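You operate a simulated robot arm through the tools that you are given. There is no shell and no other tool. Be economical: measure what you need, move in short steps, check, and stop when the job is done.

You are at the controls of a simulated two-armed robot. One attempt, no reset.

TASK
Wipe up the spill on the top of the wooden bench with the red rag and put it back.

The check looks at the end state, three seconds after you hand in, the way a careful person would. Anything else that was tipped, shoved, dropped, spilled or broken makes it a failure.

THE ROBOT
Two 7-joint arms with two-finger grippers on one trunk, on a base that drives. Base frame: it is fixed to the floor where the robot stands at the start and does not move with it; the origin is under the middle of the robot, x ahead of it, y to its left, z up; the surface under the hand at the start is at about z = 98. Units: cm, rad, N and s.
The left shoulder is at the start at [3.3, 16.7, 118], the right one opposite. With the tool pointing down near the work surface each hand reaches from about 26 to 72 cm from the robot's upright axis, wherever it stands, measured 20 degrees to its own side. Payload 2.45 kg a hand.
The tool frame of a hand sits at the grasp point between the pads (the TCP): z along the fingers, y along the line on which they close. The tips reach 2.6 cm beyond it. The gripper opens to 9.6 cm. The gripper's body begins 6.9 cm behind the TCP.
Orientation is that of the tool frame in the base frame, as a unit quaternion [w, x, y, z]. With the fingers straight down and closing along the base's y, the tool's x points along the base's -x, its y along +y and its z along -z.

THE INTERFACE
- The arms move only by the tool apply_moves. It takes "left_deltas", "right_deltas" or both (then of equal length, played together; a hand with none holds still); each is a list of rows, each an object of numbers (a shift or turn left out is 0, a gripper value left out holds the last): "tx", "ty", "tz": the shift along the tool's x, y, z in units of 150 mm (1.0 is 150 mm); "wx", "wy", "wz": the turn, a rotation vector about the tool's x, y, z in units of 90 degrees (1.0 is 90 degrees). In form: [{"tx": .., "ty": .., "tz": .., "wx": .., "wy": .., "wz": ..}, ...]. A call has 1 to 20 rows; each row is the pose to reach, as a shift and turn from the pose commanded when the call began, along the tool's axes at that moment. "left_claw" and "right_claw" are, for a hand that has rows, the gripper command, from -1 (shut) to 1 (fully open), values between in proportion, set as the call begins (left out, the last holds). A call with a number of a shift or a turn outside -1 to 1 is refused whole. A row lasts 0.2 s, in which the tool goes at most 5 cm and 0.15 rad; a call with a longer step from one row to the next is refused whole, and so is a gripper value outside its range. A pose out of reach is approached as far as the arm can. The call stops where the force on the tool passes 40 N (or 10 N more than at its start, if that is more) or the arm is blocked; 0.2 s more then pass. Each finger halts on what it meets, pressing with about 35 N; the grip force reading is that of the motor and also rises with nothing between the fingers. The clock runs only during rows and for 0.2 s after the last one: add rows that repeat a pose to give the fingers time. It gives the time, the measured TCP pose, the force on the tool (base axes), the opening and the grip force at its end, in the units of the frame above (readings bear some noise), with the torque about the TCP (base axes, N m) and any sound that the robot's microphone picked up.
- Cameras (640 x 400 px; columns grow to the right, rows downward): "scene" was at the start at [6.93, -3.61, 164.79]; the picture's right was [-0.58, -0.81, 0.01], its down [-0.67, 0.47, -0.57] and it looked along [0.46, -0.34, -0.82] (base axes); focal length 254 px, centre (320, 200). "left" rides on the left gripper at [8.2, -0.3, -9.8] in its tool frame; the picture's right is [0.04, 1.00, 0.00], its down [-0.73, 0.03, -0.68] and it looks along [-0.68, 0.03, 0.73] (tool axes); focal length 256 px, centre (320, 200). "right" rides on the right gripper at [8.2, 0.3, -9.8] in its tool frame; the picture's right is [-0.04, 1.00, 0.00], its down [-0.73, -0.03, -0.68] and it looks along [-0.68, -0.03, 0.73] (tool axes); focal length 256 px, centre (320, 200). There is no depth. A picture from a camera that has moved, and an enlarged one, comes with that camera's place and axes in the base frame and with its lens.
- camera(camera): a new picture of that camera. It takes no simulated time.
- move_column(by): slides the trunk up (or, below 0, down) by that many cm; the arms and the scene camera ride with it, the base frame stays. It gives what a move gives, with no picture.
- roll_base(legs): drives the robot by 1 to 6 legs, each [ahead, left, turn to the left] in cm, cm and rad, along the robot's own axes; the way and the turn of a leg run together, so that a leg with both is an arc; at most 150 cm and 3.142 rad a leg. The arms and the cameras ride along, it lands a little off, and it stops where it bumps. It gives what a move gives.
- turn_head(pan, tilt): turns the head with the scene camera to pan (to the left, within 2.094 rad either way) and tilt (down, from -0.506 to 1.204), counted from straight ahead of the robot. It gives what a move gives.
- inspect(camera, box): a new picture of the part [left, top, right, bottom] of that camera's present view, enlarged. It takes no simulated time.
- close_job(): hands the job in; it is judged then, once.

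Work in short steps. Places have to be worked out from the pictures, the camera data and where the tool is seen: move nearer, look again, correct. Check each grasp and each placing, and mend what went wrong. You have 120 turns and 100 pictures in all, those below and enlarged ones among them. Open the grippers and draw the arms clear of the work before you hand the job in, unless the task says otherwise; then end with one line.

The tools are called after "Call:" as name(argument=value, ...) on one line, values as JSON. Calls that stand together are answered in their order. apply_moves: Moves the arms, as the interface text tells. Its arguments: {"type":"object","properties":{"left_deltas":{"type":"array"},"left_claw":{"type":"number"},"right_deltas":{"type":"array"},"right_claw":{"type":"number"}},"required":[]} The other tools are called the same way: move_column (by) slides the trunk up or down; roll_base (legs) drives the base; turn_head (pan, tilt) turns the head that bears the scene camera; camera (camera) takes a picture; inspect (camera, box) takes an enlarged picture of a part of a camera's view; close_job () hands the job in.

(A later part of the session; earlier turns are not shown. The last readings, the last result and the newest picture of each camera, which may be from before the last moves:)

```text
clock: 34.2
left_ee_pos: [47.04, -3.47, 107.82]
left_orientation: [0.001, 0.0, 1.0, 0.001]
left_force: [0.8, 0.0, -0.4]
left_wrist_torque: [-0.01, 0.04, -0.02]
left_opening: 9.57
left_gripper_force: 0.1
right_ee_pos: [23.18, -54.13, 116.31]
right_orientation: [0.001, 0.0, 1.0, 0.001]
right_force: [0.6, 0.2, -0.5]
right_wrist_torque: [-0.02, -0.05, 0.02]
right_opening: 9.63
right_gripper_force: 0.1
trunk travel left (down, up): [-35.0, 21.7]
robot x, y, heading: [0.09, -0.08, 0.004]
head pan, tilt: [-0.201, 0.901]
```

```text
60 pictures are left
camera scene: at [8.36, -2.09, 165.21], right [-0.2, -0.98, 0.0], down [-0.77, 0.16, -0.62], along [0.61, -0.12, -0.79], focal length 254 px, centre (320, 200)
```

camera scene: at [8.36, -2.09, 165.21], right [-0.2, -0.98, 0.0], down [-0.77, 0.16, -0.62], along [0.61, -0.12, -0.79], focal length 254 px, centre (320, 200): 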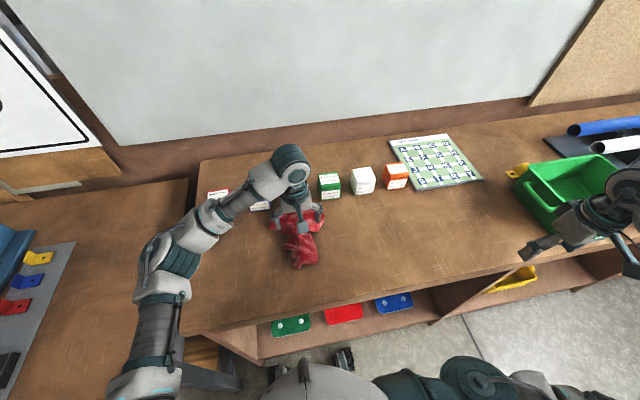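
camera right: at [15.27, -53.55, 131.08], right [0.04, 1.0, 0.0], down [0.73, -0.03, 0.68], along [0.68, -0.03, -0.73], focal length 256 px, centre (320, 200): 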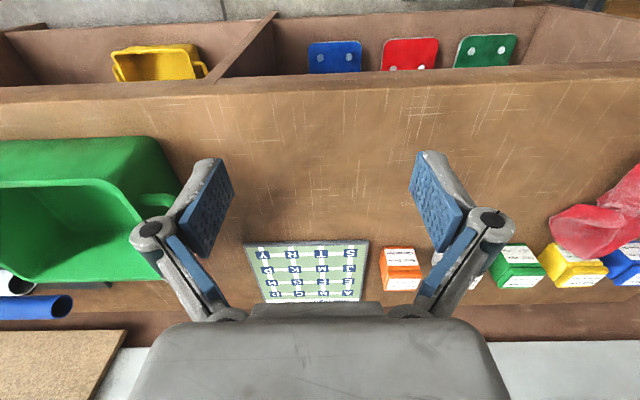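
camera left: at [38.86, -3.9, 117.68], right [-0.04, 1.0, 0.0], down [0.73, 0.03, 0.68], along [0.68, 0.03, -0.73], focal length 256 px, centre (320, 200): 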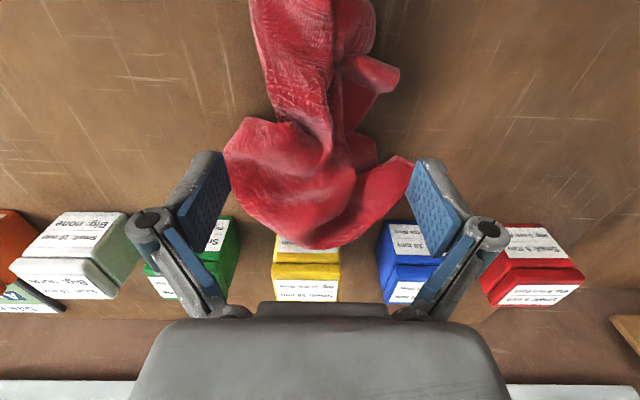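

The rag's neck lies between the fingers, about 1 cm to the -y side. I'll shift, go down to z about 101, and close.

Call:
apply_moves(left_deltas=[{"ty": -0.07, "tz": 0.1}, {"ty": -0.07, "tz": 0.3}, {"ty": -0.07, "tz": 0.4}, {"ty": -0.07, "tz": 0.46}, {"ty": -0.07, "tz": 0.46}])

Call:
apply_moves(left_deltas=[{}, {}, {}, {}, {}], left_claw=-1)

Call:
camera(camera="left")

```text
clock: 35.4
left_ee_pos: [47.12, -4.57, 100.85]
left_orientation: [0.0, 0.0, 1.0, 0.001]
left_force: [0.1, 0.2, 0.5]
left_wrist_torque: [-0.01, -0.03, 0.0]
left_opening: 9.6
left_gripper_force: 0.1
right_ee_pos: [23.26, -54.11, 116.26]
right_orientation: [0.001, -0.001, 1.0, 0.001]
right_force: [0.8, -0.6, -0.1]
right_wrist_torque: [0.01, -0.01, 0.0]
right_opening: 9.62
right_gripper_force: 0.1
trunk travel left (down, up): [-35.0, 21.7]
robot x, y, heading: [-0.09, 0.07, 0.0]
head pan, tilt: [-0.201, 0.901]
```

```text
clock: 36.6
left_ee_pos: [46.97, -4.66, 101.01]
left_orientation: [0.001, 0.0, 1.0, 0.0]
left_force: [2.3, -1.2, 11.0]
left_wrist_torque: [-0.03, 0.02, 0.02]
left_opening: 0.94
left_gripper_force: 35.1
right_ee_pos: [23.25, -54.14, 116.29]
right_orientation: [0.0, 0.0, 1.0, 0.0]
right_force: [0.9, -0.4, -0.1]
right_wrist_torque: [-0.01, 0.03, -0.03]
right_opening: 9.59
right_gripper_force: 0.0
trunk travel left (down, up): [-35.0, 21.7]
robot x, y, heading: [0.1, 0.18, 0.003]
head pan, tilt: [-0.201, 0.901]
```

```text
59 pictures are left
camera left: at [38.77, -4.97, 110.81], right [-0.04, 1.0, 0.0], down [0.73, 0.03, 0.68], along [0.68, 0.03, -0.73], focal length 256 px, centre (320, 200)
```

left: 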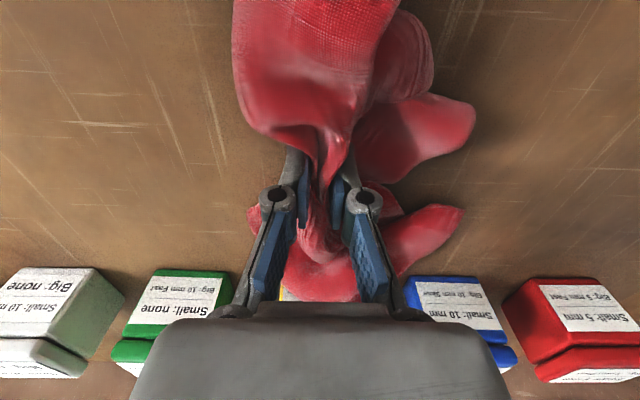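

The rag is gripped (0.94 cm opening, 35 N). I'll lift slowly, pulling back slightly so that it clears the yellow block.

Call:
apply_moves(left_deltas=[{"tz": -0.1, "tx": 0.05}, {"tz": -0.2, "tx": 0.1}, {"tz": -0.35, "tx": 0.15}, {"tz": -0.5, "tx": 0.2}, {"tz": -0.7, "tx": 0.2}, {"tz": -0.9, "tx": 0.2}, {"tz": -1.0, "tx": 0.2}, {"tz": -1.0, "tx": 0.2}])

Call:
apply_moves(left_deltas=[{"tz": -0.2}, {"tz": -0.4, "ty": 0.2}, {"tz": -0.5, "ty": 0.4}, {"tz": -0.5, "ty": 0.7}, {"tz": -0.5, "ty": 0.7}])

Call:
camera(camera="scene")

Call:
inspect(camera="scene", box=[180, 160, 440, 320])

Call:
camera(camera="left")

```text
clock: 38.4
left_ee_pos: [43.92, -4.75, 115.98]
left_orientation: [0.0, -0.001, 1.0, 0.001]
left_force: [0.7, 0.4, -0.2]
left_wrist_torque: [-0.06, 0.02, 0.05]
left_opening: 0.5
left_gripper_force: 33.4
right_ee_pos: [23.26, -54.09, 116.33]
right_orientation: [0.0, 0.001, 1.0, 0.001]
right_force: [-0.3, 0.6, 0.3]
right_wrist_torque: [-0.03, 0.0, 0.02]
right_opening: 9.62
right_gripper_force: 0.0
trunk travel left (down, up): [-35.0, 21.7]
robot x, y, heading: [-0.28, 0.44, 0.002]
head pan, tilt: [-0.201, 0.901]
```

```text
clock: 39.6
left_ee_pos: [44.02, 6.08, 123.32]
left_orientation: [0.0, 0.0, 1.0, 0.001]
left_force: [0.0, -0.6, -0.3]
left_wrist_torque: [0.0, -0.04, 0.02]
left_opening: 0.49
left_gripper_force: 33.9
right_ee_pos: [23.27, -54.1, 116.33]
right_orientation: [0.0, 0.0, 1.0, 0.001]
right_force: [0.4, -0.6, 0.3]
right_wrist_torque: [0.02, 0.03, -0.04]
right_opening: 9.59
right_gripper_force: 0.1
trunk travel left (down, up): [-35.0, 21.7]
robot x, y, heading: [0.17, -0.25, 0.001]
head pan, tilt: [-0.201, 0.901]
```

```text
58 pictures are left
camera scene: at [8.36, -1.7, 165.21], right [-0.2, -0.98, 0.0], down [-0.77, 0.16, -0.62], along [0.61, -0.12, -0.79], focal length 254 px, centre (320, 200)
```

scene: 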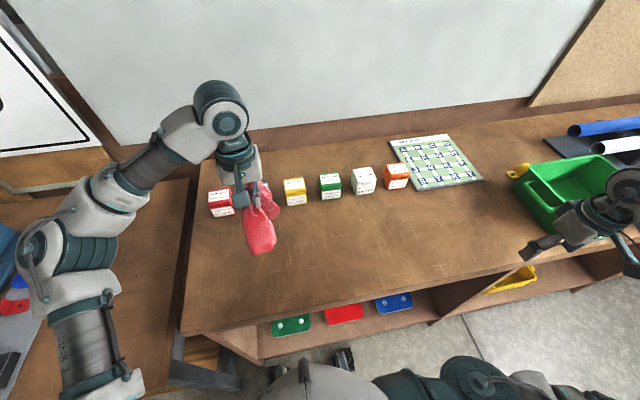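

```text
2.46 times, centred on (310, 240) of scene
camera zoom: at [8.36, -1.7, 165.21], right [-0.2, -0.98, 0.0], down [-0.77, 0.16, -0.62], along [0.61, -0.12, -0.79], focal length 625 px, centre (345, 102)
```

zoom: 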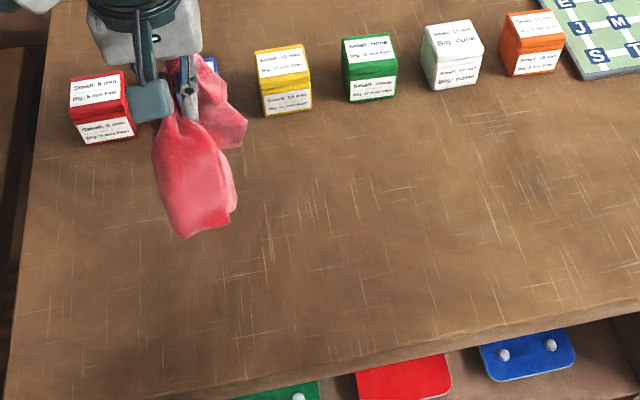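

```text
56 pictures are left
camera left: at [35.86, 5.7, 133.2], right [-0.04, 1.0, 0.0], down [0.73, 0.03, 0.68], along [0.68, 0.03, -0.73], focal length 256 px, centre (320, 200)
```

left: 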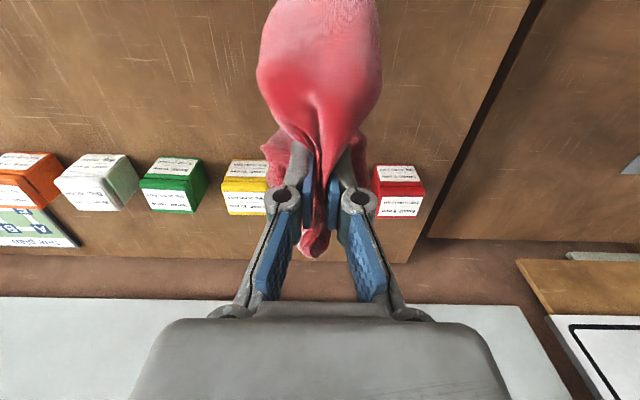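

The rag is held and the wood beneath it was clean, with the blocks undisturbed. The dark patch by the green bin is now the main candidate, so I'll move the right camera closer to it.

Call:
apply_moves(right_deltas=[{"tz": -0.3}, {"tz": -0.5, "tx": -0.2}, {"tz": -0.5, "tx": -0.5, "ty": 0.1}, {"tz": -0.5, "tx": -0.7, "ty": 0.1}, {"tz": -0.5, "tx": -0.7, "ty": 0.1}])

Call:
camera(camera="right")

Call:
inspect(camera="scene", box=[400, 120, 640, 270])

```text
clock: 40.8
left_ee_pos: [43.79, 5.65, 123.36]
left_orientation: [0.001, 0.0, 1.0, 0.002]
left_force: [0.6, 0.0, -0.6]
left_wrist_torque: [0.03, -0.03, 0.05]
left_opening: 0.5
left_gripper_force: 33.5
right_ee_pos: [33.64, -52.74, 124.06]
right_orientation: [0.002, 0.0, 1.0, 0.002]
right_force: [-1.1, 0.4, -0.7]
right_wrist_torque: [-0.03, -0.02, -0.01]
right_opening: 9.61
right_gripper_force: 0.1
trunk travel left (down, up): [-35.0, 21.7]
robot x, y, heading: [-0.18, -0.3, -0.002]
head pan, tilt: [-0.201, 0.901]
```

```text
55 pictures are left
camera right: at [25.45, -52.35, 133.84], right [0.04, 1.0, 0.0], down [0.73, -0.03, 0.68], along [0.68, -0.02, -0.73], focal length 256 px, centre (320, 200)
```

right: 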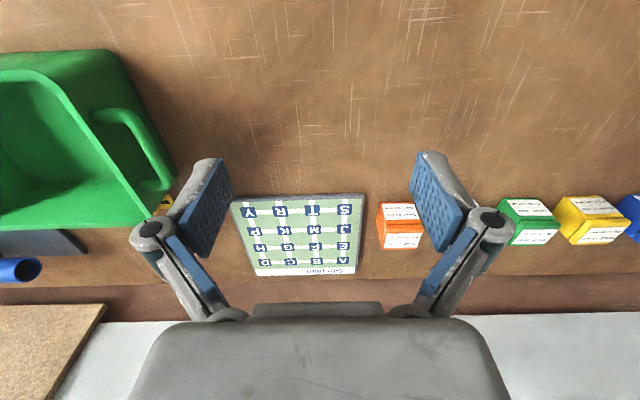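

```text
2.67 times, centred on (520, 195) of scene
camera zoom: at [8.36, -2.31, 165.21], right [-0.2, -0.98, 0.0], down [-0.77, 0.16, -0.62], along [0.61, -0.12, -0.79], focal length 677 px, centre (-213, 213)
```

zoom: 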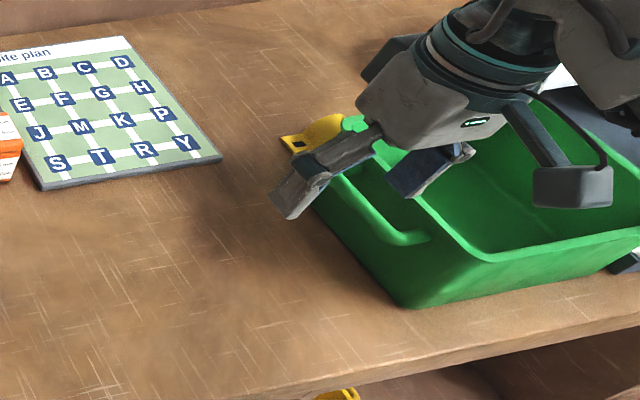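

Still ambiguous. I'll raise the trunk again and zoom hard on the right end and the bench area past the bin, which my arm keeps hiding.

Call:
move_column(by=21)

Call:
apply_moves(right_deltas=[{"tx": 0.2, "ty": 0.3}, {"tx": 0.4, "ty": 0.6}, {"tx": 0.4, "ty": 0.9}, {"tx": 0.4, "ty": 1.0}, {"tx": 0.4, "ty": 1.0}])

Call:
turn_head(pan=-1.1, tilt=0.7)

Call:
camera(camera="scene")

```text
clock: 43.0
left_ee_pos: [43.94, 5.83, 144.38]
left_orientation: [0.001, 0.0, 1.0, 0.001]
left_force: [0.5, -0.3, 0.0]
left_wrist_torque: [-0.02, -0.01, 0.0]
left_opening: 0.49
left_gripper_force: 33.8
right_ee_pos: [33.9, -52.66, 144.73]
right_orientation: [0.0, 0.0, 1.0, 0.0]
right_force: [-0.3, 0.0, 0.0]
right_wrist_torque: [-0.03, 0.01, 0.0]
right_opening: 9.62
right_gripper_force: 0.1
trunk travel left (down, up): [-56.0, 0.7]
robot x, y, heading: [-0.05, 0.44, -0.001]
head pan, tilt: [-0.201, 0.901]
```

```text
refused: row 1 steps farther than a row can; nothing moved
```

```text
clock: 44.2
left_ee_pos: [44.01, 5.73, 144.49]
left_orientation: [0.001, 0.0, 1.0, 0.002]
left_force: [0.5, -0.6, -0.3]
left_wrist_torque: [0.03, -0.01, 0.01]
left_opening: 0.49
left_gripper_force: 33.9
right_ee_pos: [33.89, -52.58, 144.74]
right_orientation: [0.001, 0.0, 1.0, 0.001]
right_force: [0.2, -0.4, 0.0]
right_wrist_torque: [0.02, -0.01, 0.0]
right_opening: 9.61
right_gripper_force: 0.0
trunk travel left (down, up): [-56.0, 0.7]
robot x, y, heading: [-0.5, 0.15, 0.001]
head pan, tilt: [-1.1, 0.7]
```

```text
53 pictures are left
camera scene: at [2.32, -8.11, 187.78], right [-0.89, -0.45, 0.0], down [-0.3, 0.58, -0.76], along [0.35, -0.68, -0.65], focal length 254 px, centre (320, 200)
```

scene: 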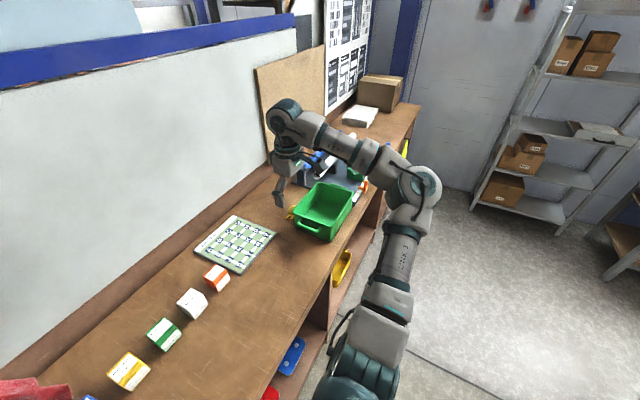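

The right arm blocks the view past the bin. I'll pull it back toward me and look again.

Call:
apply_moves(right_deltas=[{"tx": 0.2, "ty": 0.2}, {"tx": 0.4, "ty": 0.4}, {"tx": 0.5, "ty": 0.65}, {"tx": 0.6, "ty": 0.9}, {"tx": 0.6, "ty": 0.9}])

Call:
camera(camera="scene")

Call:
inspect(camera="scene", box=[260, 70, 440, 182])

Call:
inspect(camera="scene", box=[180, 160, 360, 300])

```text
clock: 45.4
left_ee_pos: [43.96, 5.94, 144.53]
left_orientation: [0.001, -0.001, 1.0, 0.0]
left_force: [0.4, -0.4, 0.8]
left_wrist_torque: [0.05, 0.01, 0.03]
left_opening: 0.52
left_gripper_force: 34.1
right_ee_pos: [24.72, -39.22, 144.95]
right_orientation: [0.001, 0.0, 1.0, 0.0]
right_force: [0.1, -0.1, -0.2]
right_wrist_torque: [0.03, -0.01, -0.01]
right_opening: 9.62
right_gripper_force: 0.1
trunk travel left (down, up): [-56.0, 0.7]
robot x, y, heading: [-0.01, 0.39, -0.0]
head pan, tilt: [-1.1, 0.7]
```

```text
52 pictures are left
camera scene: at [2.16, -7.78, 187.8], right [-0.89, -0.45, 0.0], down [-0.29, 0.57, -0.76], along [0.35, -0.68, -0.65], focal length 254 px, centre (320, 200)
```

scene: 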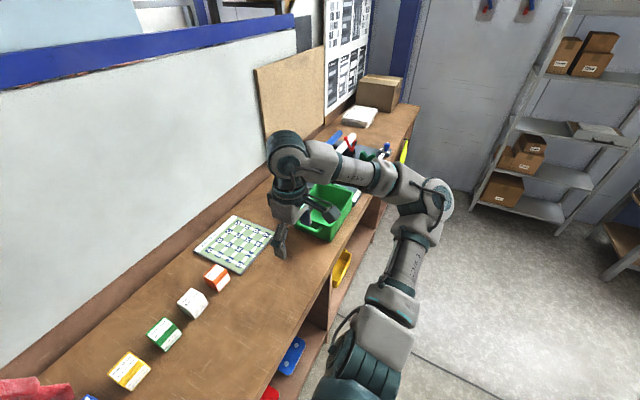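

```text
3.56 times, centred on (350, 126) of scene
camera zoom: at [2.16, -7.78, 187.8], right [-0.89, -0.45, 0.0], down [-0.29, 0.57, -0.76], along [0.35, -0.68, -0.65], focal length 903 px, centre (213, 463)
```

zoom: 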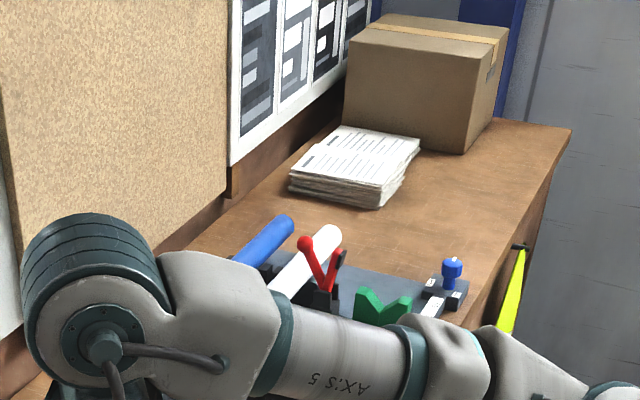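

```text
2.86 times, centred on (270, 230) of scene
camera zoom: at [2.16, -7.78, 187.8], right [-0.89, -0.45, 0.0], down [-0.29, 0.57, -0.76], along [0.35, -0.68, -0.65], focal length 726 px, centre (463, 114)
```

zoom: 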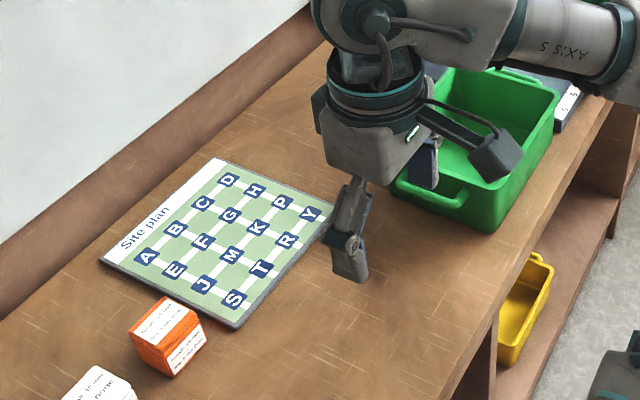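

No other spill is visible anywhere, so the static dark patch about 9 cm from the bin at (46, -63) is the best candidate. Wiping there with the left hand needs the robot further right, so I'll drive 45 cm right with the hands held high and then look straight at it.

Call:
roll_base(legs=[[0, -45, 0]])

Call:
turn_head(pan=-0.4, tilt=0.9)

Call:
camera(camera="scene")

Call:
camera(camera="right")

```text
clock: 48.1
left_ee_pos: [43.96, -37.01, 144.48]
left_orientation: [0.0, -0.003, 1.0, -0.004]
left_force: [-0.1, 0.1, 0.3]
left_wrist_torque: [-0.08, 0.06, 0.03]
left_opening: 0.5
left_gripper_force: 32.7
right_ee_pos: [25.06, -82.18, 145.16]
right_orientation: [0.001, -0.002, 1.0, -0.003]
right_force: [-1.0, -0.5, -0.8]
right_wrist_torque: [0.01, -0.04, 0.02]
right_opening: 9.6
right_gripper_force: 0.0
trunk travel left (down, up): [-56.0, 0.7]
robot x, y, heading: [0.27, -44.59, 0.007]
head pan, tilt: [-1.1, 0.7]
```

```text
clock: 49.2
left_ee_pos: [43.72, -37.93, 144.56]
left_orientation: [0.001, -0.003, 1.0, -0.001]
left_force: [0.5, -0.3, -0.4]
left_wrist_torque: [-0.02, -0.02, 0.02]
left_opening: 0.48
left_gripper_force: 32.7
right_ee_pos: [24.85, -83.12, 145.1]
right_orientation: [0.001, -0.002, 1.0, -0.001]
right_force: [-0.1, 0.2, 0.8]
right_wrist_torque: [0.01, -0.03, -0.02]
right_opening: 9.6
right_gripper_force: 0.0
trunk travel left (down, up): [-56.0, 0.7]
robot x, y, heading: [-0.02, -44.55, 0.0]
head pan, tilt: [-0.4, 0.901]
```

```text
49 pictures are left
camera scene: at [5.45, -46.24, 186.19], right [-0.39, -0.92, 0.01], down [-0.72, 0.3, -0.62], along [0.57, -0.24, -0.78], focal length 254 px, centre (320, 200)
```

scene: 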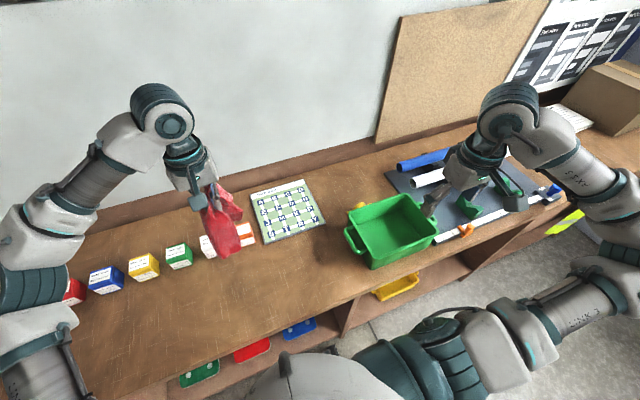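

```text
48 pictures are left
camera right: at [16.66, -82.75, 154.94], right [0.03, 1.0, 0.0], down [0.73, -0.02, 0.68], along [0.68, -0.02, -0.73], focal length 256 px, centre (320, 200)
```

right: 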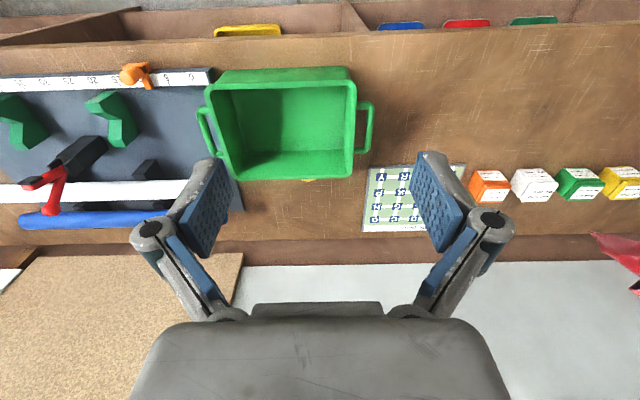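

Call:
inspect(camera="scene", box=[230, 170, 390, 290])

Call:
inspect(camera="right", box=[330, 20, 530, 190])

Call:
inspect(camera="right", box=[220, 150, 420, 270])

```text
3.33 times, centred on (310, 230) of scene
camera zoom: at [5.45, -46.24, 186.19], right [-0.39, -0.92, 0.01], down [-0.72, 0.3, -0.62], along [0.57, -0.24, -0.78], focal length 846 px, centre (353, 100)
```

zoom: 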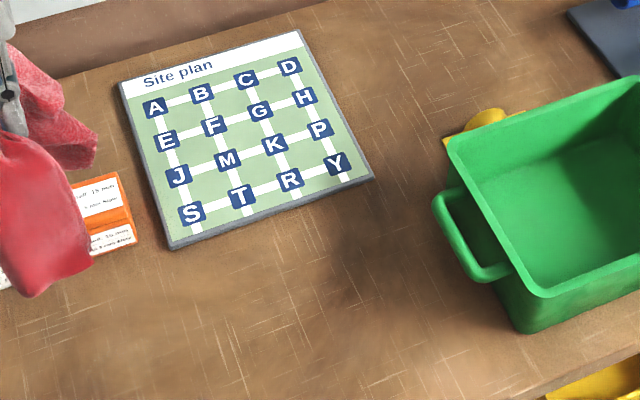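

```text
2.35 times, centred on (430, 105) of right
camera zoom: at [16.66, -82.75, 154.94], right [0.03, 1.0, 0.0], down [0.73, -0.02, 0.68], along [0.68, -0.02, -0.73], focal length 602 px, centre (61, 424)
```

zoom: 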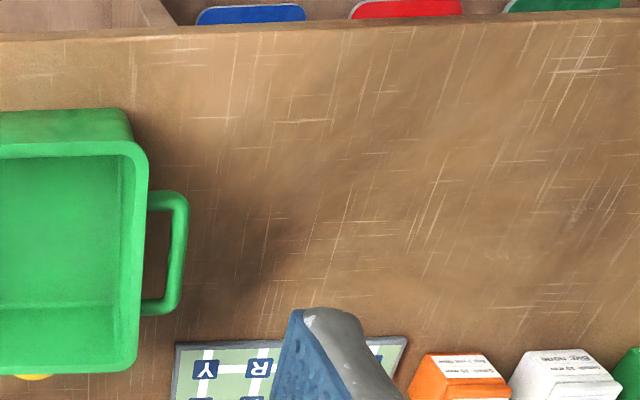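

```text
3.20 times, centred on (320, 210) of right
camera zoom: at [16.66, -82.75, 154.94], right [0.03, 1.0, 0.0], down [0.73, -0.02, 0.68], along [0.68, -0.02, -0.73], focal length 819 px, centre (320, 168)
```

zoom: 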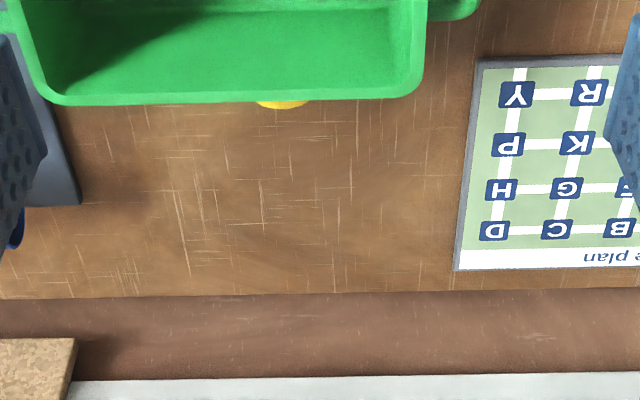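

The bin's inside shading suggests light from the -y side, so that dark patch may simply be the bin's shadow. From this new place I'll re-check the areas my arms had hidden: the left bench and the right end.

Call:
turn_head(pan=0.75, tilt=0.75)

Call:
camera(camera="scene")

Call:
turn_head(pan=-1.0, tilt=0.75)

Call:
camera(camera="scene")

```text
clock: 50.6
left_ee_pos: [43.81, -40.1, 144.69]
left_orientation: [0.001, -0.003, 1.0, 0.006]
left_force: [0.1, -0.5, -1.2]
left_wrist_torque: [0.02, -0.06, 0.0]
left_opening: 0.5
left_gripper_force: 33.6
right_ee_pos: [24.75, -85.29, 144.58]
right_orientation: [0.002, -0.003, 1.0, 0.006]
right_force: [-0.5, 0.3, 0.7]
right_wrist_torque: [-0.02, 0.04, 0.03]
right_opening: 9.6
right_gripper_force: 0.1
trunk travel left (down, up): [-56.0, 0.7]
robot x, y, heading: [0.21, -44.75, -0.003]
head pan, tilt: [0.75, 0.75]
```

```text
44 pictures are left
camera scene: at [4.53, -41.57, 187.43], right [0.68, -0.73, -0.01], down [-0.5, -0.46, -0.74], along [0.53, 0.51, -0.68], focal length 254 px, centre (320, 200)
```

scene: 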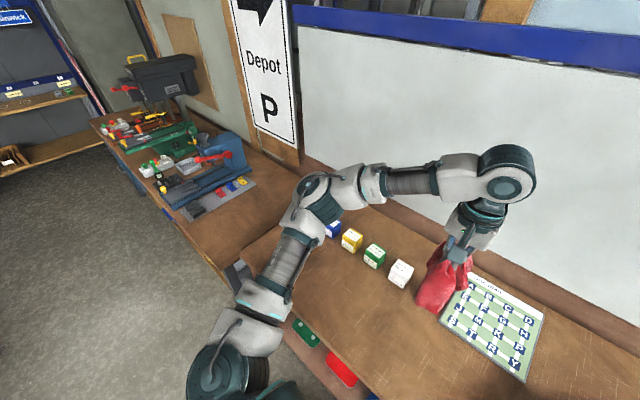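

```text
clock: 52.3
left_ee_pos: [43.92, -39.17, 144.71]
left_orientation: [0.0, -0.003, 1.0, 0.004]
left_force: [-0.1, 0.5, -0.2]
left_wrist_torque: [0.02, -0.02, 0.02]
left_opening: 0.48
left_gripper_force: 33.1
right_ee_pos: [24.86, -84.22, 144.77]
right_orientation: [0.001, -0.002, 1.0, 0.003]
right_force: [0.1, 1.5, -0.9]
right_wrist_torque: [-0.05, 0.01, 0.04]
right_opening: 9.61
right_gripper_force: 0.0
trunk travel left (down, up): [-56.0, 0.7]
robot x, y, heading: [0.04, -44.33, 0.004]
head pan, tilt: [-1.0, 0.75]
```

```text
43 pictures are left
camera scene: at [3.03, -51.73, 187.37], right [-0.84, -0.54, 0.0], down [-0.37, 0.57, -0.73], along [0.4, -0.61, -0.68], focal length 254 px, centre (320, 200)
```

scene: 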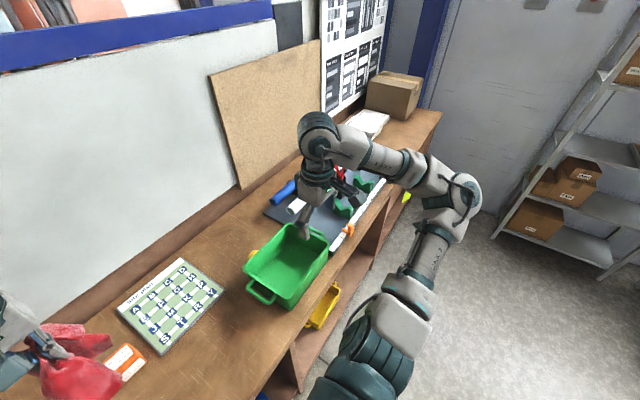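

All else is clean. Working the geometry out from two cameras, the dark blotch spans x 39–51, y -70 to -59; the bin's wall is at y -77 and the plan's edge at x 57. Wiping there is harmless if I stay clear of those, and I can see whether it changes. Trunk down and rag over the spot.

Call:
apply_moves(left_deltas=[{"ty": -0.3}, {"ty": -0.6}, {"ty": -0.9}, {"ty": -1.0, "tx": 0.1}, {"ty": -1.0, "tx": 0.1}])

Call:
move_column(by=-21)

Call:
turn_head(pan=-0.3, tilt=0.95)

Call:
camera(camera="scene")

Call:
camera(camera="left")

```text
clock: 53.5
left_ee_pos: [42.2, -54.79, 144.32]
left_orientation: [0.001, -0.003, 1.0, 0.006]
left_force: [-1.0, 0.2, 0.3]
left_wrist_torque: [0.03, -0.04, 0.03]
left_opening: 0.49
left_gripper_force: 33.5
right_ee_pos: [24.86, -84.93, 144.61]
right_orientation: [0.002, -0.002, 1.0, 0.005]
right_force: [0.2, 1.1, 0.1]
right_wrist_torque: [-0.07, 0.01, 0.01]
right_opening: 9.59
right_gripper_force: 0.1
trunk travel left (down, up): [-56.0, 0.7]
robot x, y, heading: [-0.04, -44.61, 0.0]
head pan, tilt: [-1.0, 0.75]
```

```text
clock: 55.8
left_ee_pos: [42.49, -52.56, 123.63]
left_orientation: [0.002, -0.004, 1.0, -0.001]
left_force: [0.6, 0.5, -0.2]
left_wrist_torque: [0.02, 0.06, 0.03]
left_opening: 0.51
left_gripper_force: 34.1
right_ee_pos: [24.8, -82.88, 124.09]
right_orientation: [0.002, -0.002, 1.0, -0.003]
right_force: [-0.1, -0.2, 0.4]
right_wrist_torque: [-0.02, -0.03, -0.02]
right_opening: 9.59
right_gripper_force: 0.2
trunk travel left (down, up): [-35.0, 21.7]
robot x, y, heading: [0.04, -44.46, 0.001]
head pan, tilt: [-1.0, 0.75]
```

```text
clock: 56.9
left_ee_pos: [42.39, -52.77, 123.61]
left_orientation: [0.001, -0.004, 1.0, -0.002]
left_force: [-0.1, 0.3, -0.4]
left_wrist_torque: [-0.01, 0.05, 0.03]
left_opening: 0.5
left_gripper_force: 33.0
right_ee_pos: [24.86, -82.88, 124.2]
right_orientation: [0.001, -0.002, 1.0, -0.001]
right_force: [0.3, 0.1, 0.2]
right_wrist_torque: [0.02, -0.04, -0.01]
right_opening: 9.6
right_gripper_force: 0.1
trunk travel left (down, up): [-35.0, 21.7]
robot x, y, heading: [-0.14, -43.57, 0.002]
head pan, tilt: [-0.3, 0.949]
```

```text
42 pictures are left
camera scene: at [8.05, -45.75, 164.86], right [-0.29, -0.96, 0.0], down [-0.78, 0.24, -0.58], along [0.55, -0.17, -0.81], focal length 254 px, centre (320, 200)
```

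scene: 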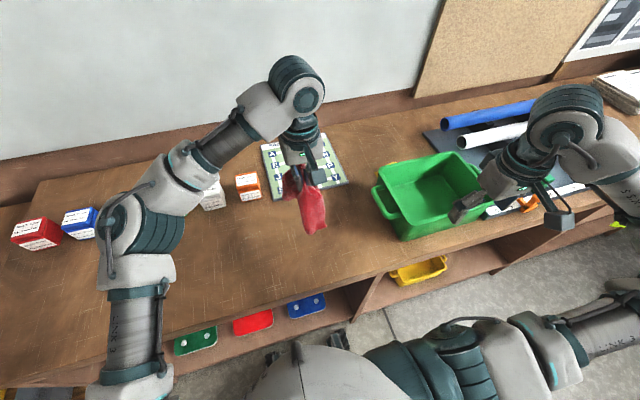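

```text
41 pictures are left
camera left: at [34.22, -52.99, 133.45], right [-0.05, 1.0, 0.0], down [0.73, 0.04, 0.68], along [0.68, 0.03, -0.73], focal length 256 px, centre (320, 200)
```

left: 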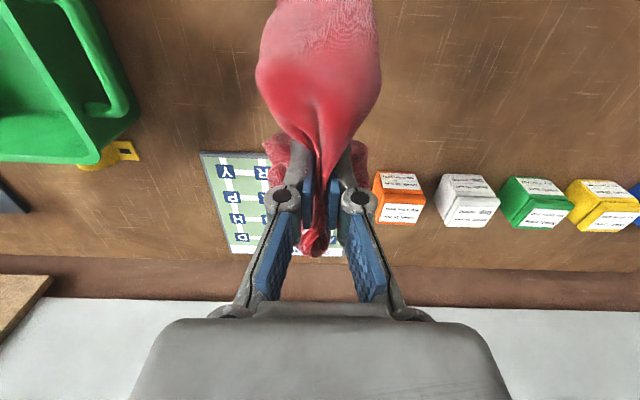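

The left camera now sees the blotch unobstructed, so I'll zoom in on it before touching down.

Call:
inspect(camera="left", box=[80, 0, 280, 160])

Call:
inspect(camera="scene", box=[310, 150, 430, 260])

```text
2.50 times, centred on (180, 80) of left
camera zoom: at [34.22, -52.99, 133.45], right [-0.05, 1.0, 0.0], down [0.73, 0.04, 0.68], along [0.68, 0.03, -0.73], focal length 640 px, centre (670, 500)
```

zoom: 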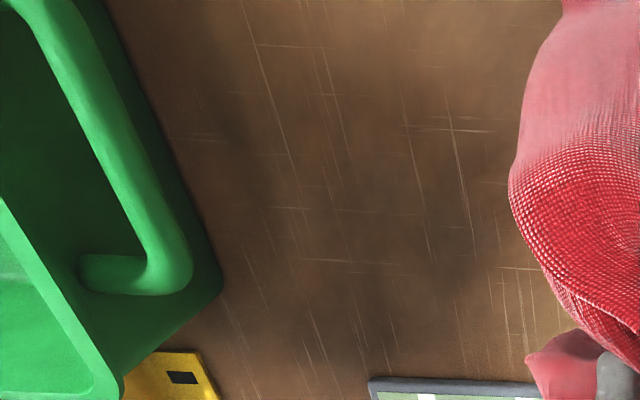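

```text
3.64 times, centred on (370, 205) of scene
camera zoom: at [8.05, -45.75, 164.86], right [-0.29, -0.96, 0.0], down [-0.78, 0.24, -0.58], along [0.55, -0.17, -0.81], focal length 924 px, centre (138, 182)
```

zoom: 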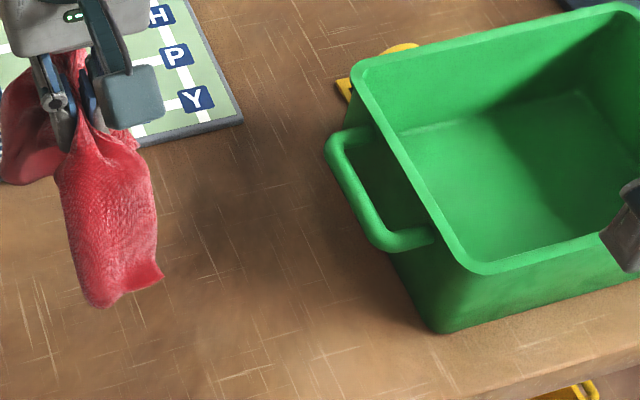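

Inside the bin the light clearly comes from the -y side, so some of the dark area is shadow, but a separate darker blot lies near (48, -66). I'll lower the rag there in steps, keeping the gripper body clear of the bin handle (y about -72).

Call:
apply_moves(left_deltas=[{"ty": -0.3}, {"ty": -0.6, "tx": -0.1}, {"ty": -0.7, "tx": -0.1, "tz": 0.2}, {"ty": -0.7, "tx": -0.1, "tz": 0.5}, {"ty": -0.7, "tx": -0.1, "tz": 0.8}, {"ty": -0.7, "tx": -0.1, "tz": 1.0}, {"ty": -0.7, "tx": -0.1, "tz": 1.0}])

Call:
camera(camera="left")

Call:
inspect(camera="scene", box=[240, 110, 480, 270])

```text
clock: 58.5
left_ee_pos: [43.89, -64.38, 108.6]
left_orientation: [0.002, -0.003, 1.0, 0.003]
left_force: [-0.1, 0.3, -0.2]
left_wrist_torque: [0.03, -0.03, -0.01]
left_opening: 0.49
left_gripper_force: 34.0
right_ee_pos: [24.66, -84.03, 123.98]
right_orientation: [0.001, -0.002, 1.0, 0.002]
right_force: [-0.2, 0.2, 0.4]
right_wrist_torque: [0.01, 0.01, 0.01]
right_opening: 9.6
right_gripper_force: 0.1
trunk travel left (down, up): [-35.0, 21.7]
robot x, y, heading: [-0.12, -44.45, 0.008]
head pan, tilt: [-0.3, 0.949]
```

```text
38 pictures are left
camera left: at [35.69, -64.78, 118.51], right [-0.05, 1.0, 0.0], down [0.73, 0.03, 0.68], along [0.68, 0.03, -0.73], focal length 256 px, centre (320, 200)
```

left: 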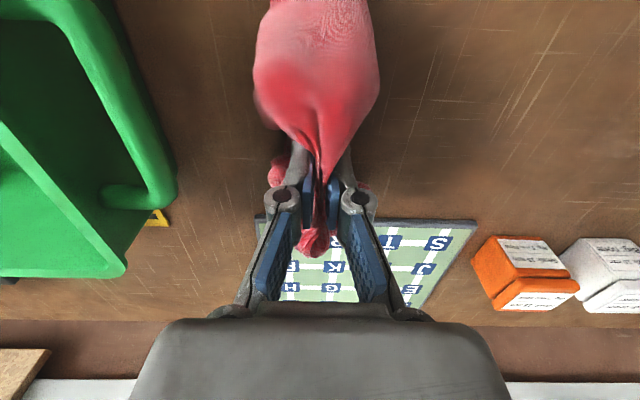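

```text
2.50 times, centred on (360, 190) of scene
camera zoom: at [8.06, -48.05, 164.83], right [-0.29, -0.96, -0.01], down [-0.78, 0.24, -0.58], along [0.55, -0.16, -0.82], focal length 635 px, centre (220, 225)
```

zoom: 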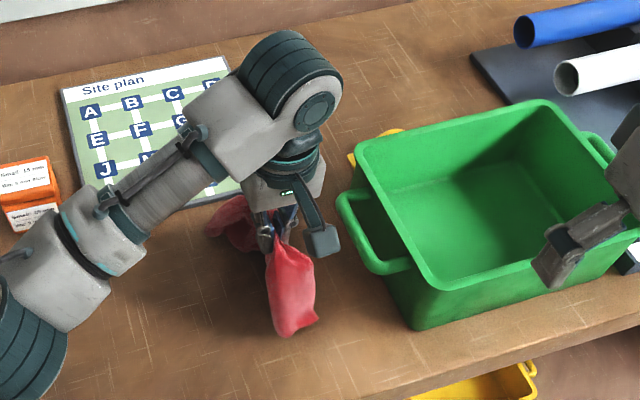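

The rear lobe of the rag hangs close to the plan's front edge, so I'll draw back 3 cm in x while lowering to contact.

Call:
apply_moves(left_deltas=[{"tx": 0.2}, {"tx": 0.2, "tz": 0.2}, {"tx": 0.2, "tz": 0.35}, {"tx": 0.2, "tz": 0.45}, {"tx": 0.2, "tz": 0.48}, {"tx": 0.2, "tz": 0.48}])

Call:
camera(camera="left")

Call:
inspect(camera="scene", box=[240, 110, 480, 270])

```text
clock: 59.9
left_ee_pos: [40.92, -63.92, 101.3]
left_orientation: [0.0, -0.002, 1.0, 0.001]
left_force: [0.9, 1.4, 2.5]
left_wrist_torque: [0.03, -0.02, 0.04]
left_opening: 0.47
left_gripper_force: 33.4
right_ee_pos: [24.81, -83.63, 123.91]
right_orientation: [0.001, -0.003, 1.0, 0.002]
right_force: [0.3, -1.2, -0.1]
right_wrist_torque: [0.0, 0.03, 0.01]
right_opening: 9.61
right_gripper_force: 0.0
trunk travel left (down, up): [-35.0, 21.7]
robot x, y, heading: [0.09, -44.15, 0.004]
head pan, tilt: [-0.3, 0.949]
```

```text
36 pictures are left
camera left: at [32.7, -64.35, 111.14], right [-0.05, 1.0, 0.0], down [0.73, 0.03, 0.68], along [0.68, 0.03, -0.73], focal length 256 px, centre (320, 200)
```

left: 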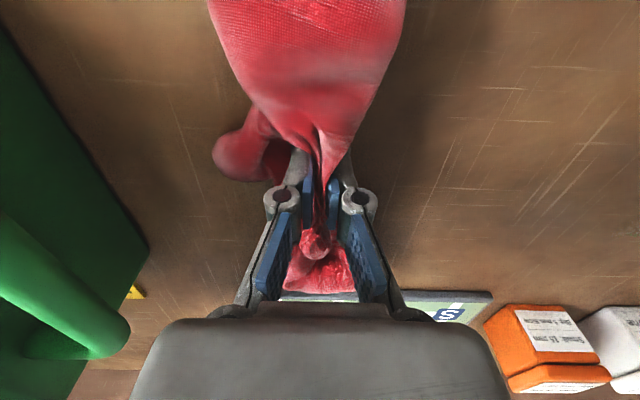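

```text
2.50 times, centred on (360, 190) of scene
camera zoom: at [8.01, -46.75, 164.86], right [-0.29, -0.96, 0.0], down [-0.78, 0.24, -0.58], along [0.55, -0.17, -0.81], focal length 635 px, centre (220, 225)
```

zoom: 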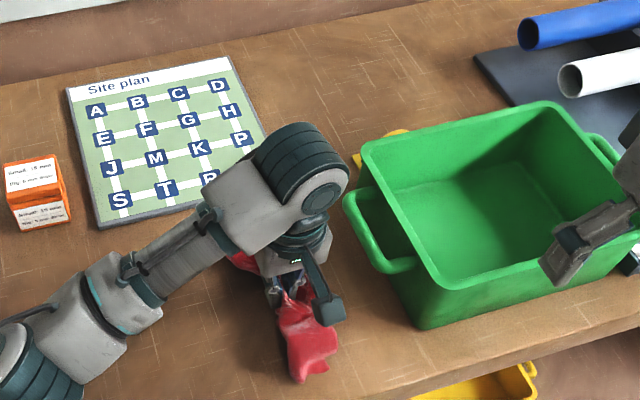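

The rag is flat on the bench with light contact (about 2.5 N) and the bin is clear. I'll press a little more and make wiping strokes over x 36–47, y -66 to -58.

Call:
apply_moves(left_deltas=[{"tz": 0.06}, {"tz": 0.06, "tx": -0.2}, {"tz": 0.06, "tx": -0.4}, {"tz": 0.06, "tx": -0.2, "ty": -0.06}, {"tz": 0.06, "tx": 0, "ty": -0.12}, {"tz": 0.06, "tx": 0.2, "ty": -0.12}, {"tz": 0.06, "tx": 0, "ty": -0.12}, {"tz": 0.06, "tx": -0.2, "ty": -0.12}, {"tz": 0.06, "tx": -0.4, "ty": -0.12}, {"tz": 0.06, "tx": -0.4, "ty": 0.1}, {"tz": 0.06, "tx": -0.2, "ty": 0.2}, {"tz": 0.06, "tx": 0, "ty": 0.2}, {"tz": 0.06, "tx": 0.2, "ty": 0.2}, {"tz": 0.06, "tx": 0.2, "ty": 0.35}, {"tz": 0.06, "tx": 0, "ty": 0.35}, {"tz": 0.06, "tx": -0.2, "ty": 0.35}, {"tz": 0.06, "tx": -0.35, "ty": 0.35}, {"tz": 0.06, "tx": -0.2, "ty": 0.2}, {"tz": 0.06}])

Call:
apply_moves(left_deltas=[{"tz": -0.3}, {"tz": -0.6}, {"tz": -0.9, "ty": 0.2}, {"tz": -1.0, "ty": 0.5}, {"tz": -1.0, "ty": 0.8}, {"tz": -1.0, "ty": 1.0}])

Call:
camera(camera="scene")

Call:
inspect(camera="scene", box=[310, 150, 430, 260])

Call:
inspect(camera="left", box=[0, 0, 280, 200])

```text
clock: 60.8
left_ee_pos: [46.27, -63.97, 100.67]
left_orientation: [0.007, -0.006, 1.0, 0.001]
left_force: [-1.5, 6.1, 22.2]
left_wrist_torque: [0.27, 0.16, -0.07]
left_opening: 0.51
left_gripper_force: 33.8
right_ee_pos: [24.79, -83.57, 123.94]
right_orientation: [0.002, -0.003, 1.0, 0.001]
right_force: [0.2, -0.4, 0.1]
right_wrist_torque: [-0.01, 0.0, 0.0]
right_opening: 9.59
right_gripper_force: 0.1
trunk travel left (down, up): [-35.0, 21.7]
robot x, y, heading: [0.29, -44.51, 0.01]
head pan, tilt: [-0.3, 0.949]
stopped in row 4 (left hand): the force on the tool passed its limit at 43 N (the readings are from after the stop); the commanded pose is now the measured one
```

```text
refused: row 3 steps farther than a row can; nothing moved
```

```text
34 pictures are left
camera scene: at [7.79, -46.82, 164.86], right [-0.29, -0.96, 0.0], down [-0.78, 0.24, -0.58], along [0.56, -0.17, -0.81], focal length 254 px, centre (320, 200)
```

scene: 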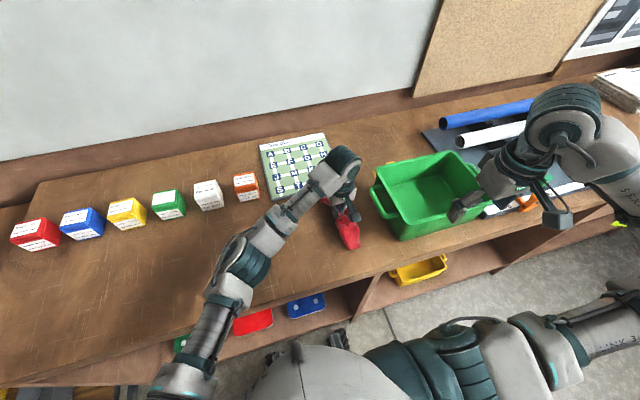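

```text
3.64 times, centred on (370, 205) of scene
camera zoom: at [7.79, -46.82, 164.86], right [-0.29, -0.96, 0.0], down [-0.78, 0.24, -0.58], along [0.56, -0.17, -0.81], focal length 924 px, centre (138, 182)
```

zoom: 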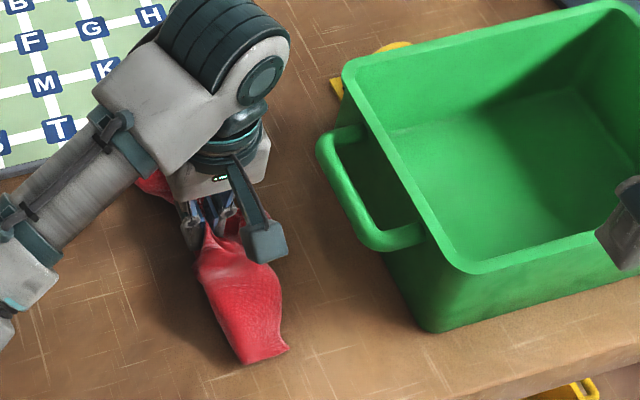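

```text
2.00 times, centred on (140, 100) of left
camera zoom: at [37.98, -64.37, 110.52], right [-0.05, 1.0, 0.0], down [0.72, 0.04, 0.69], along [0.69, 0.04, -0.72], focal length 512 px, centre (680, 400)
```

zoom: 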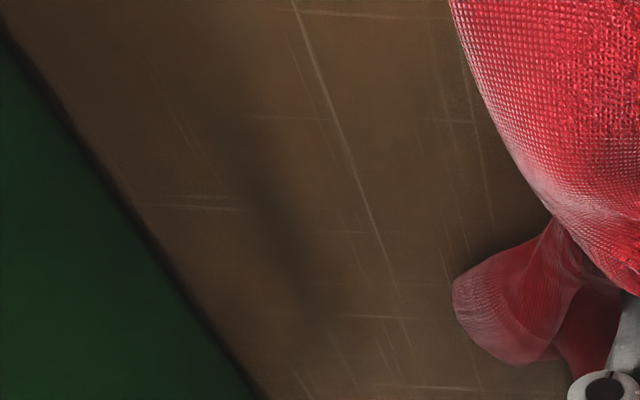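

The press hit the 40 N limit, so I'll use less downward offset next time. I'll lift clear and check the area and the plan.

Call:
apply_moves(left_deltas=[{"tz": -0.3}, {"tz": -0.6}, {"tz": -0.8, "ty": 0.1}, {"tz": -1.0, "ty": 0.3}, {"tz": -1.0, "ty": 0.6}, {"tz": -1.0, "ty": 0.9}, {"tz": -1.0, "ty": 1.0}])

Call:
camera(camera="scene")

Call:
inspect(camera="scene", box=[260, 130, 430, 260])

```text
clock: 62.4
left_ee_pos: [45.98, -48.72, 115.61]
left_orientation: [0.005, -0.005, 1.0, 0.001]
left_force: [0.5, -0.3, 0.3]
left_wrist_torque: [0.03, 0.03, 0.03]
left_opening: 0.52
left_gripper_force: 34.0
right_ee_pos: [24.73, -83.46, 123.99]
right_orientation: [0.001, -0.003, 1.0, 0.001]
right_force: [0.4, 0.2, -0.4]
right_wrist_torque: [0.02, 0.04, -0.01]
right_opening: 9.6
right_gripper_force: 0.0
trunk travel left (down, up): [-35.0, 21.7]
robot x, y, heading: [0.19, -44.32, 0.001]
head pan, tilt: [-0.3, 0.949]
```

```text
31 pictures are left
camera scene: at [8.03, -46.69, 164.85], right [-0.29, -0.96, 0.0], down [-0.78, 0.24, -0.58], along [0.55, -0.17, -0.81], focal length 254 px, centre (320, 200)
```

scene: 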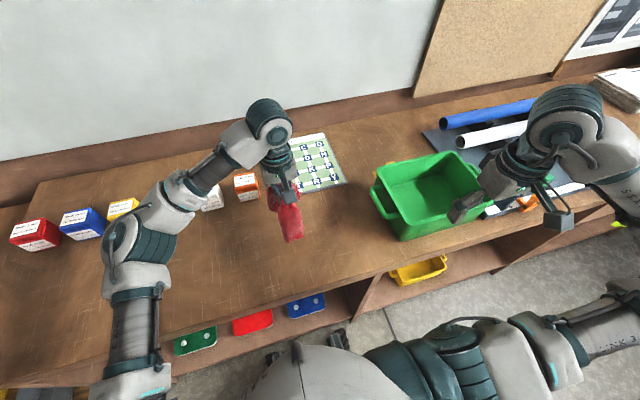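

```text
3.08 times, centred on (345, 195) of scene
camera zoom: at [8.03, -46.69, 164.85], right [-0.29, -0.96, 0.0], down [-0.78, 0.24, -0.58], along [0.55, -0.17, -0.81], focal length 781 px, centre (243, 215)
```

zoom: 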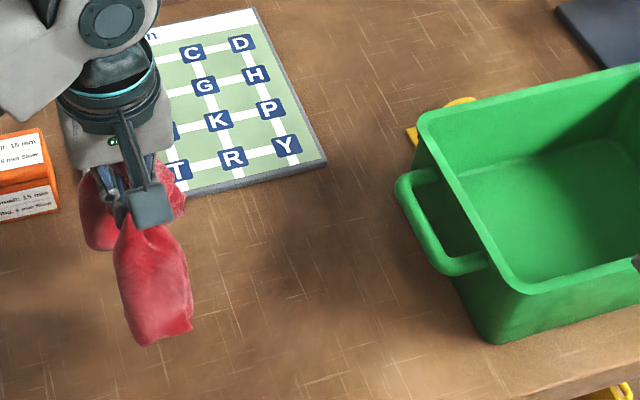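

My hands do cast soft shadows, so the patch by the bin looks like wood tone plus shade, and it did not change with the wipe. The bench's right end, beyond the fixture, I've only seen from afar; I'll raise the trunk and drive along to look closer.

Call:
move_column(by=21)

Call:
apply_moves(left_deltas=[{"tx": 0.2, "tz": -0.1}, {"tx": 0.4, "tz": -0.2}, {"tx": 0.6, "tz": -0.3}, {"tx": 0.6, "tz": -0.3}])

Call:
roll_base(legs=[[0, -55, 0]])

Call:
turn_head(pan=-0.6, tilt=0.8)

Call:
camera(camera="scene")

Call:
camera(camera="right")

```text
clock: 64.6
left_ee_pos: [46.02, -49.06, 136.62]
left_orientation: [0.005, -0.006, 1.0, 0.001]
left_force: [-0.1, -0.9, -0.6]
left_wrist_torque: [-0.03, 0.0, 0.01]
left_opening: 0.51
left_gripper_force: 33.7
right_ee_pos: [24.77, -83.49, 145.0]
right_orientation: [0.002, -0.003, 1.0, 0.001]
right_force: [0.4, -0.7, -0.2]
right_wrist_torque: [0.0, 0.0, -0.02]
right_opening: 9.61
right_gripper_force: 0.0
trunk travel left (down, up): [-56.0, 0.7]
robot x, y, heading: [-0.24, -44.16, 0.002]
head pan, tilt: [-0.3, 0.949]
```

```text
clock: 65.6
left_ee_pos: [37.02, -49.02, 140.95]
left_orientation: [0.006, -0.006, 1.0, 0.001]
left_force: [-0.1, -0.4, -0.6]
left_wrist_torque: [-0.02, 0.01, 0.0]
left_opening: 0.5
left_gripper_force: 34.1
right_ee_pos: [24.95, -83.53, 144.98]
right_orientation: [0.001, -0.003, 1.0, 0.001]
right_force: [-0.3, 0.3, -0.5]
right_wrist_torque: [0.01, -0.02, 0.01]
right_opening: 9.62
right_gripper_force: 0.1
trunk travel left (down, up): [-56.0, 0.7]
robot x, y, heading: [0.12, -43.79, 0.005]
head pan, tilt: [-0.3, 0.949]
```

```text
clock: 68.8
left_ee_pos: [36.89, -104.1, 141.18]
left_orientation: [0.006, -0.001, 1.0, -0.004]
left_force: [0.9, 0.5, -0.5]
left_wrist_torque: [-0.01, 0.07, 0.04]
left_opening: 0.51
left_gripper_force: 33.4
right_ee_pos: [24.17, -138.21, 145.37]
right_orientation: [0.002, 0.004, 1.0, -0.006]
right_force: [-1.0, -0.5, -0.3]
right_wrist_torque: [0.09, -0.04, -0.02]
right_opening: 9.6
right_gripper_force: 0.1
trunk travel left (down, up): [-56.0, 0.7]
robot x, y, heading: [0.25, -99.89, -0.009]
head pan, tilt: [-0.3, 0.949]
```

```text
clock: 69.7
left_ee_pos: [36.65, -105.21, 141.09]
left_orientation: [0.006, 0.0, 1.0, 0.001]
left_force: [0.7, -0.3, -0.4]
left_wrist_torque: [0.02, -0.06, 0.03]
left_opening: 0.51
left_gripper_force: 33.5
right_ee_pos: [23.99, -139.55, 144.91]
right_orientation: [0.002, 0.002, 1.0, -0.002]
right_force: [-0.1, 0.8, -0.1]
right_wrist_torque: [-0.04, 0.04, 0.01]
right_opening: 9.58
right_gripper_force: 0.1
trunk travel left (down, up): [-56.0, 0.7]
robot x, y, heading: [-0.39, -100.45, -0.009]
head pan, tilt: [-0.6, 0.799]
```

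```text
29 pictures are left
camera scene: at [4.97, -107.55, 186.88], right [-0.57, -0.82, -0.01], down [-0.59, 0.42, -0.69], along [0.57, -0.39, -0.72], focal length 254 px, centre (320, 200)
```

scene: 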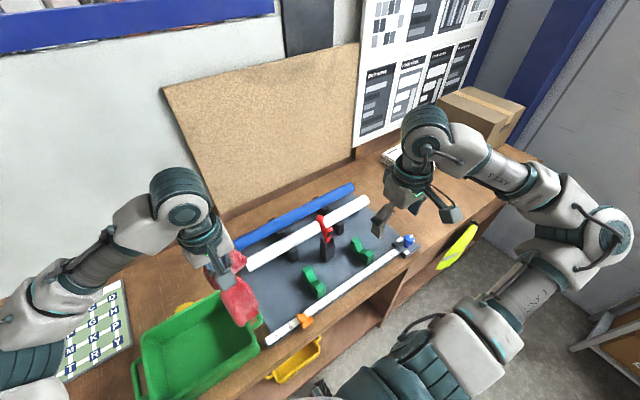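

```text
28 pictures are left
camera right: at [15.77, -139.17, 154.84], right [0.05, 1.0, 0.0], down [0.73, -0.03, 0.68], along [0.68, -0.03, -0.73], focal length 256 px, centre (320, 200)
```

right: 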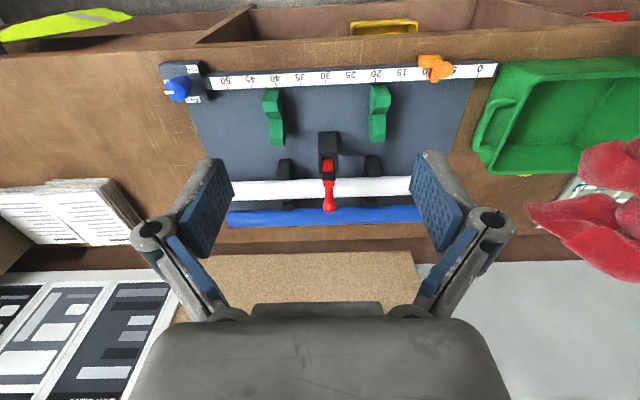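

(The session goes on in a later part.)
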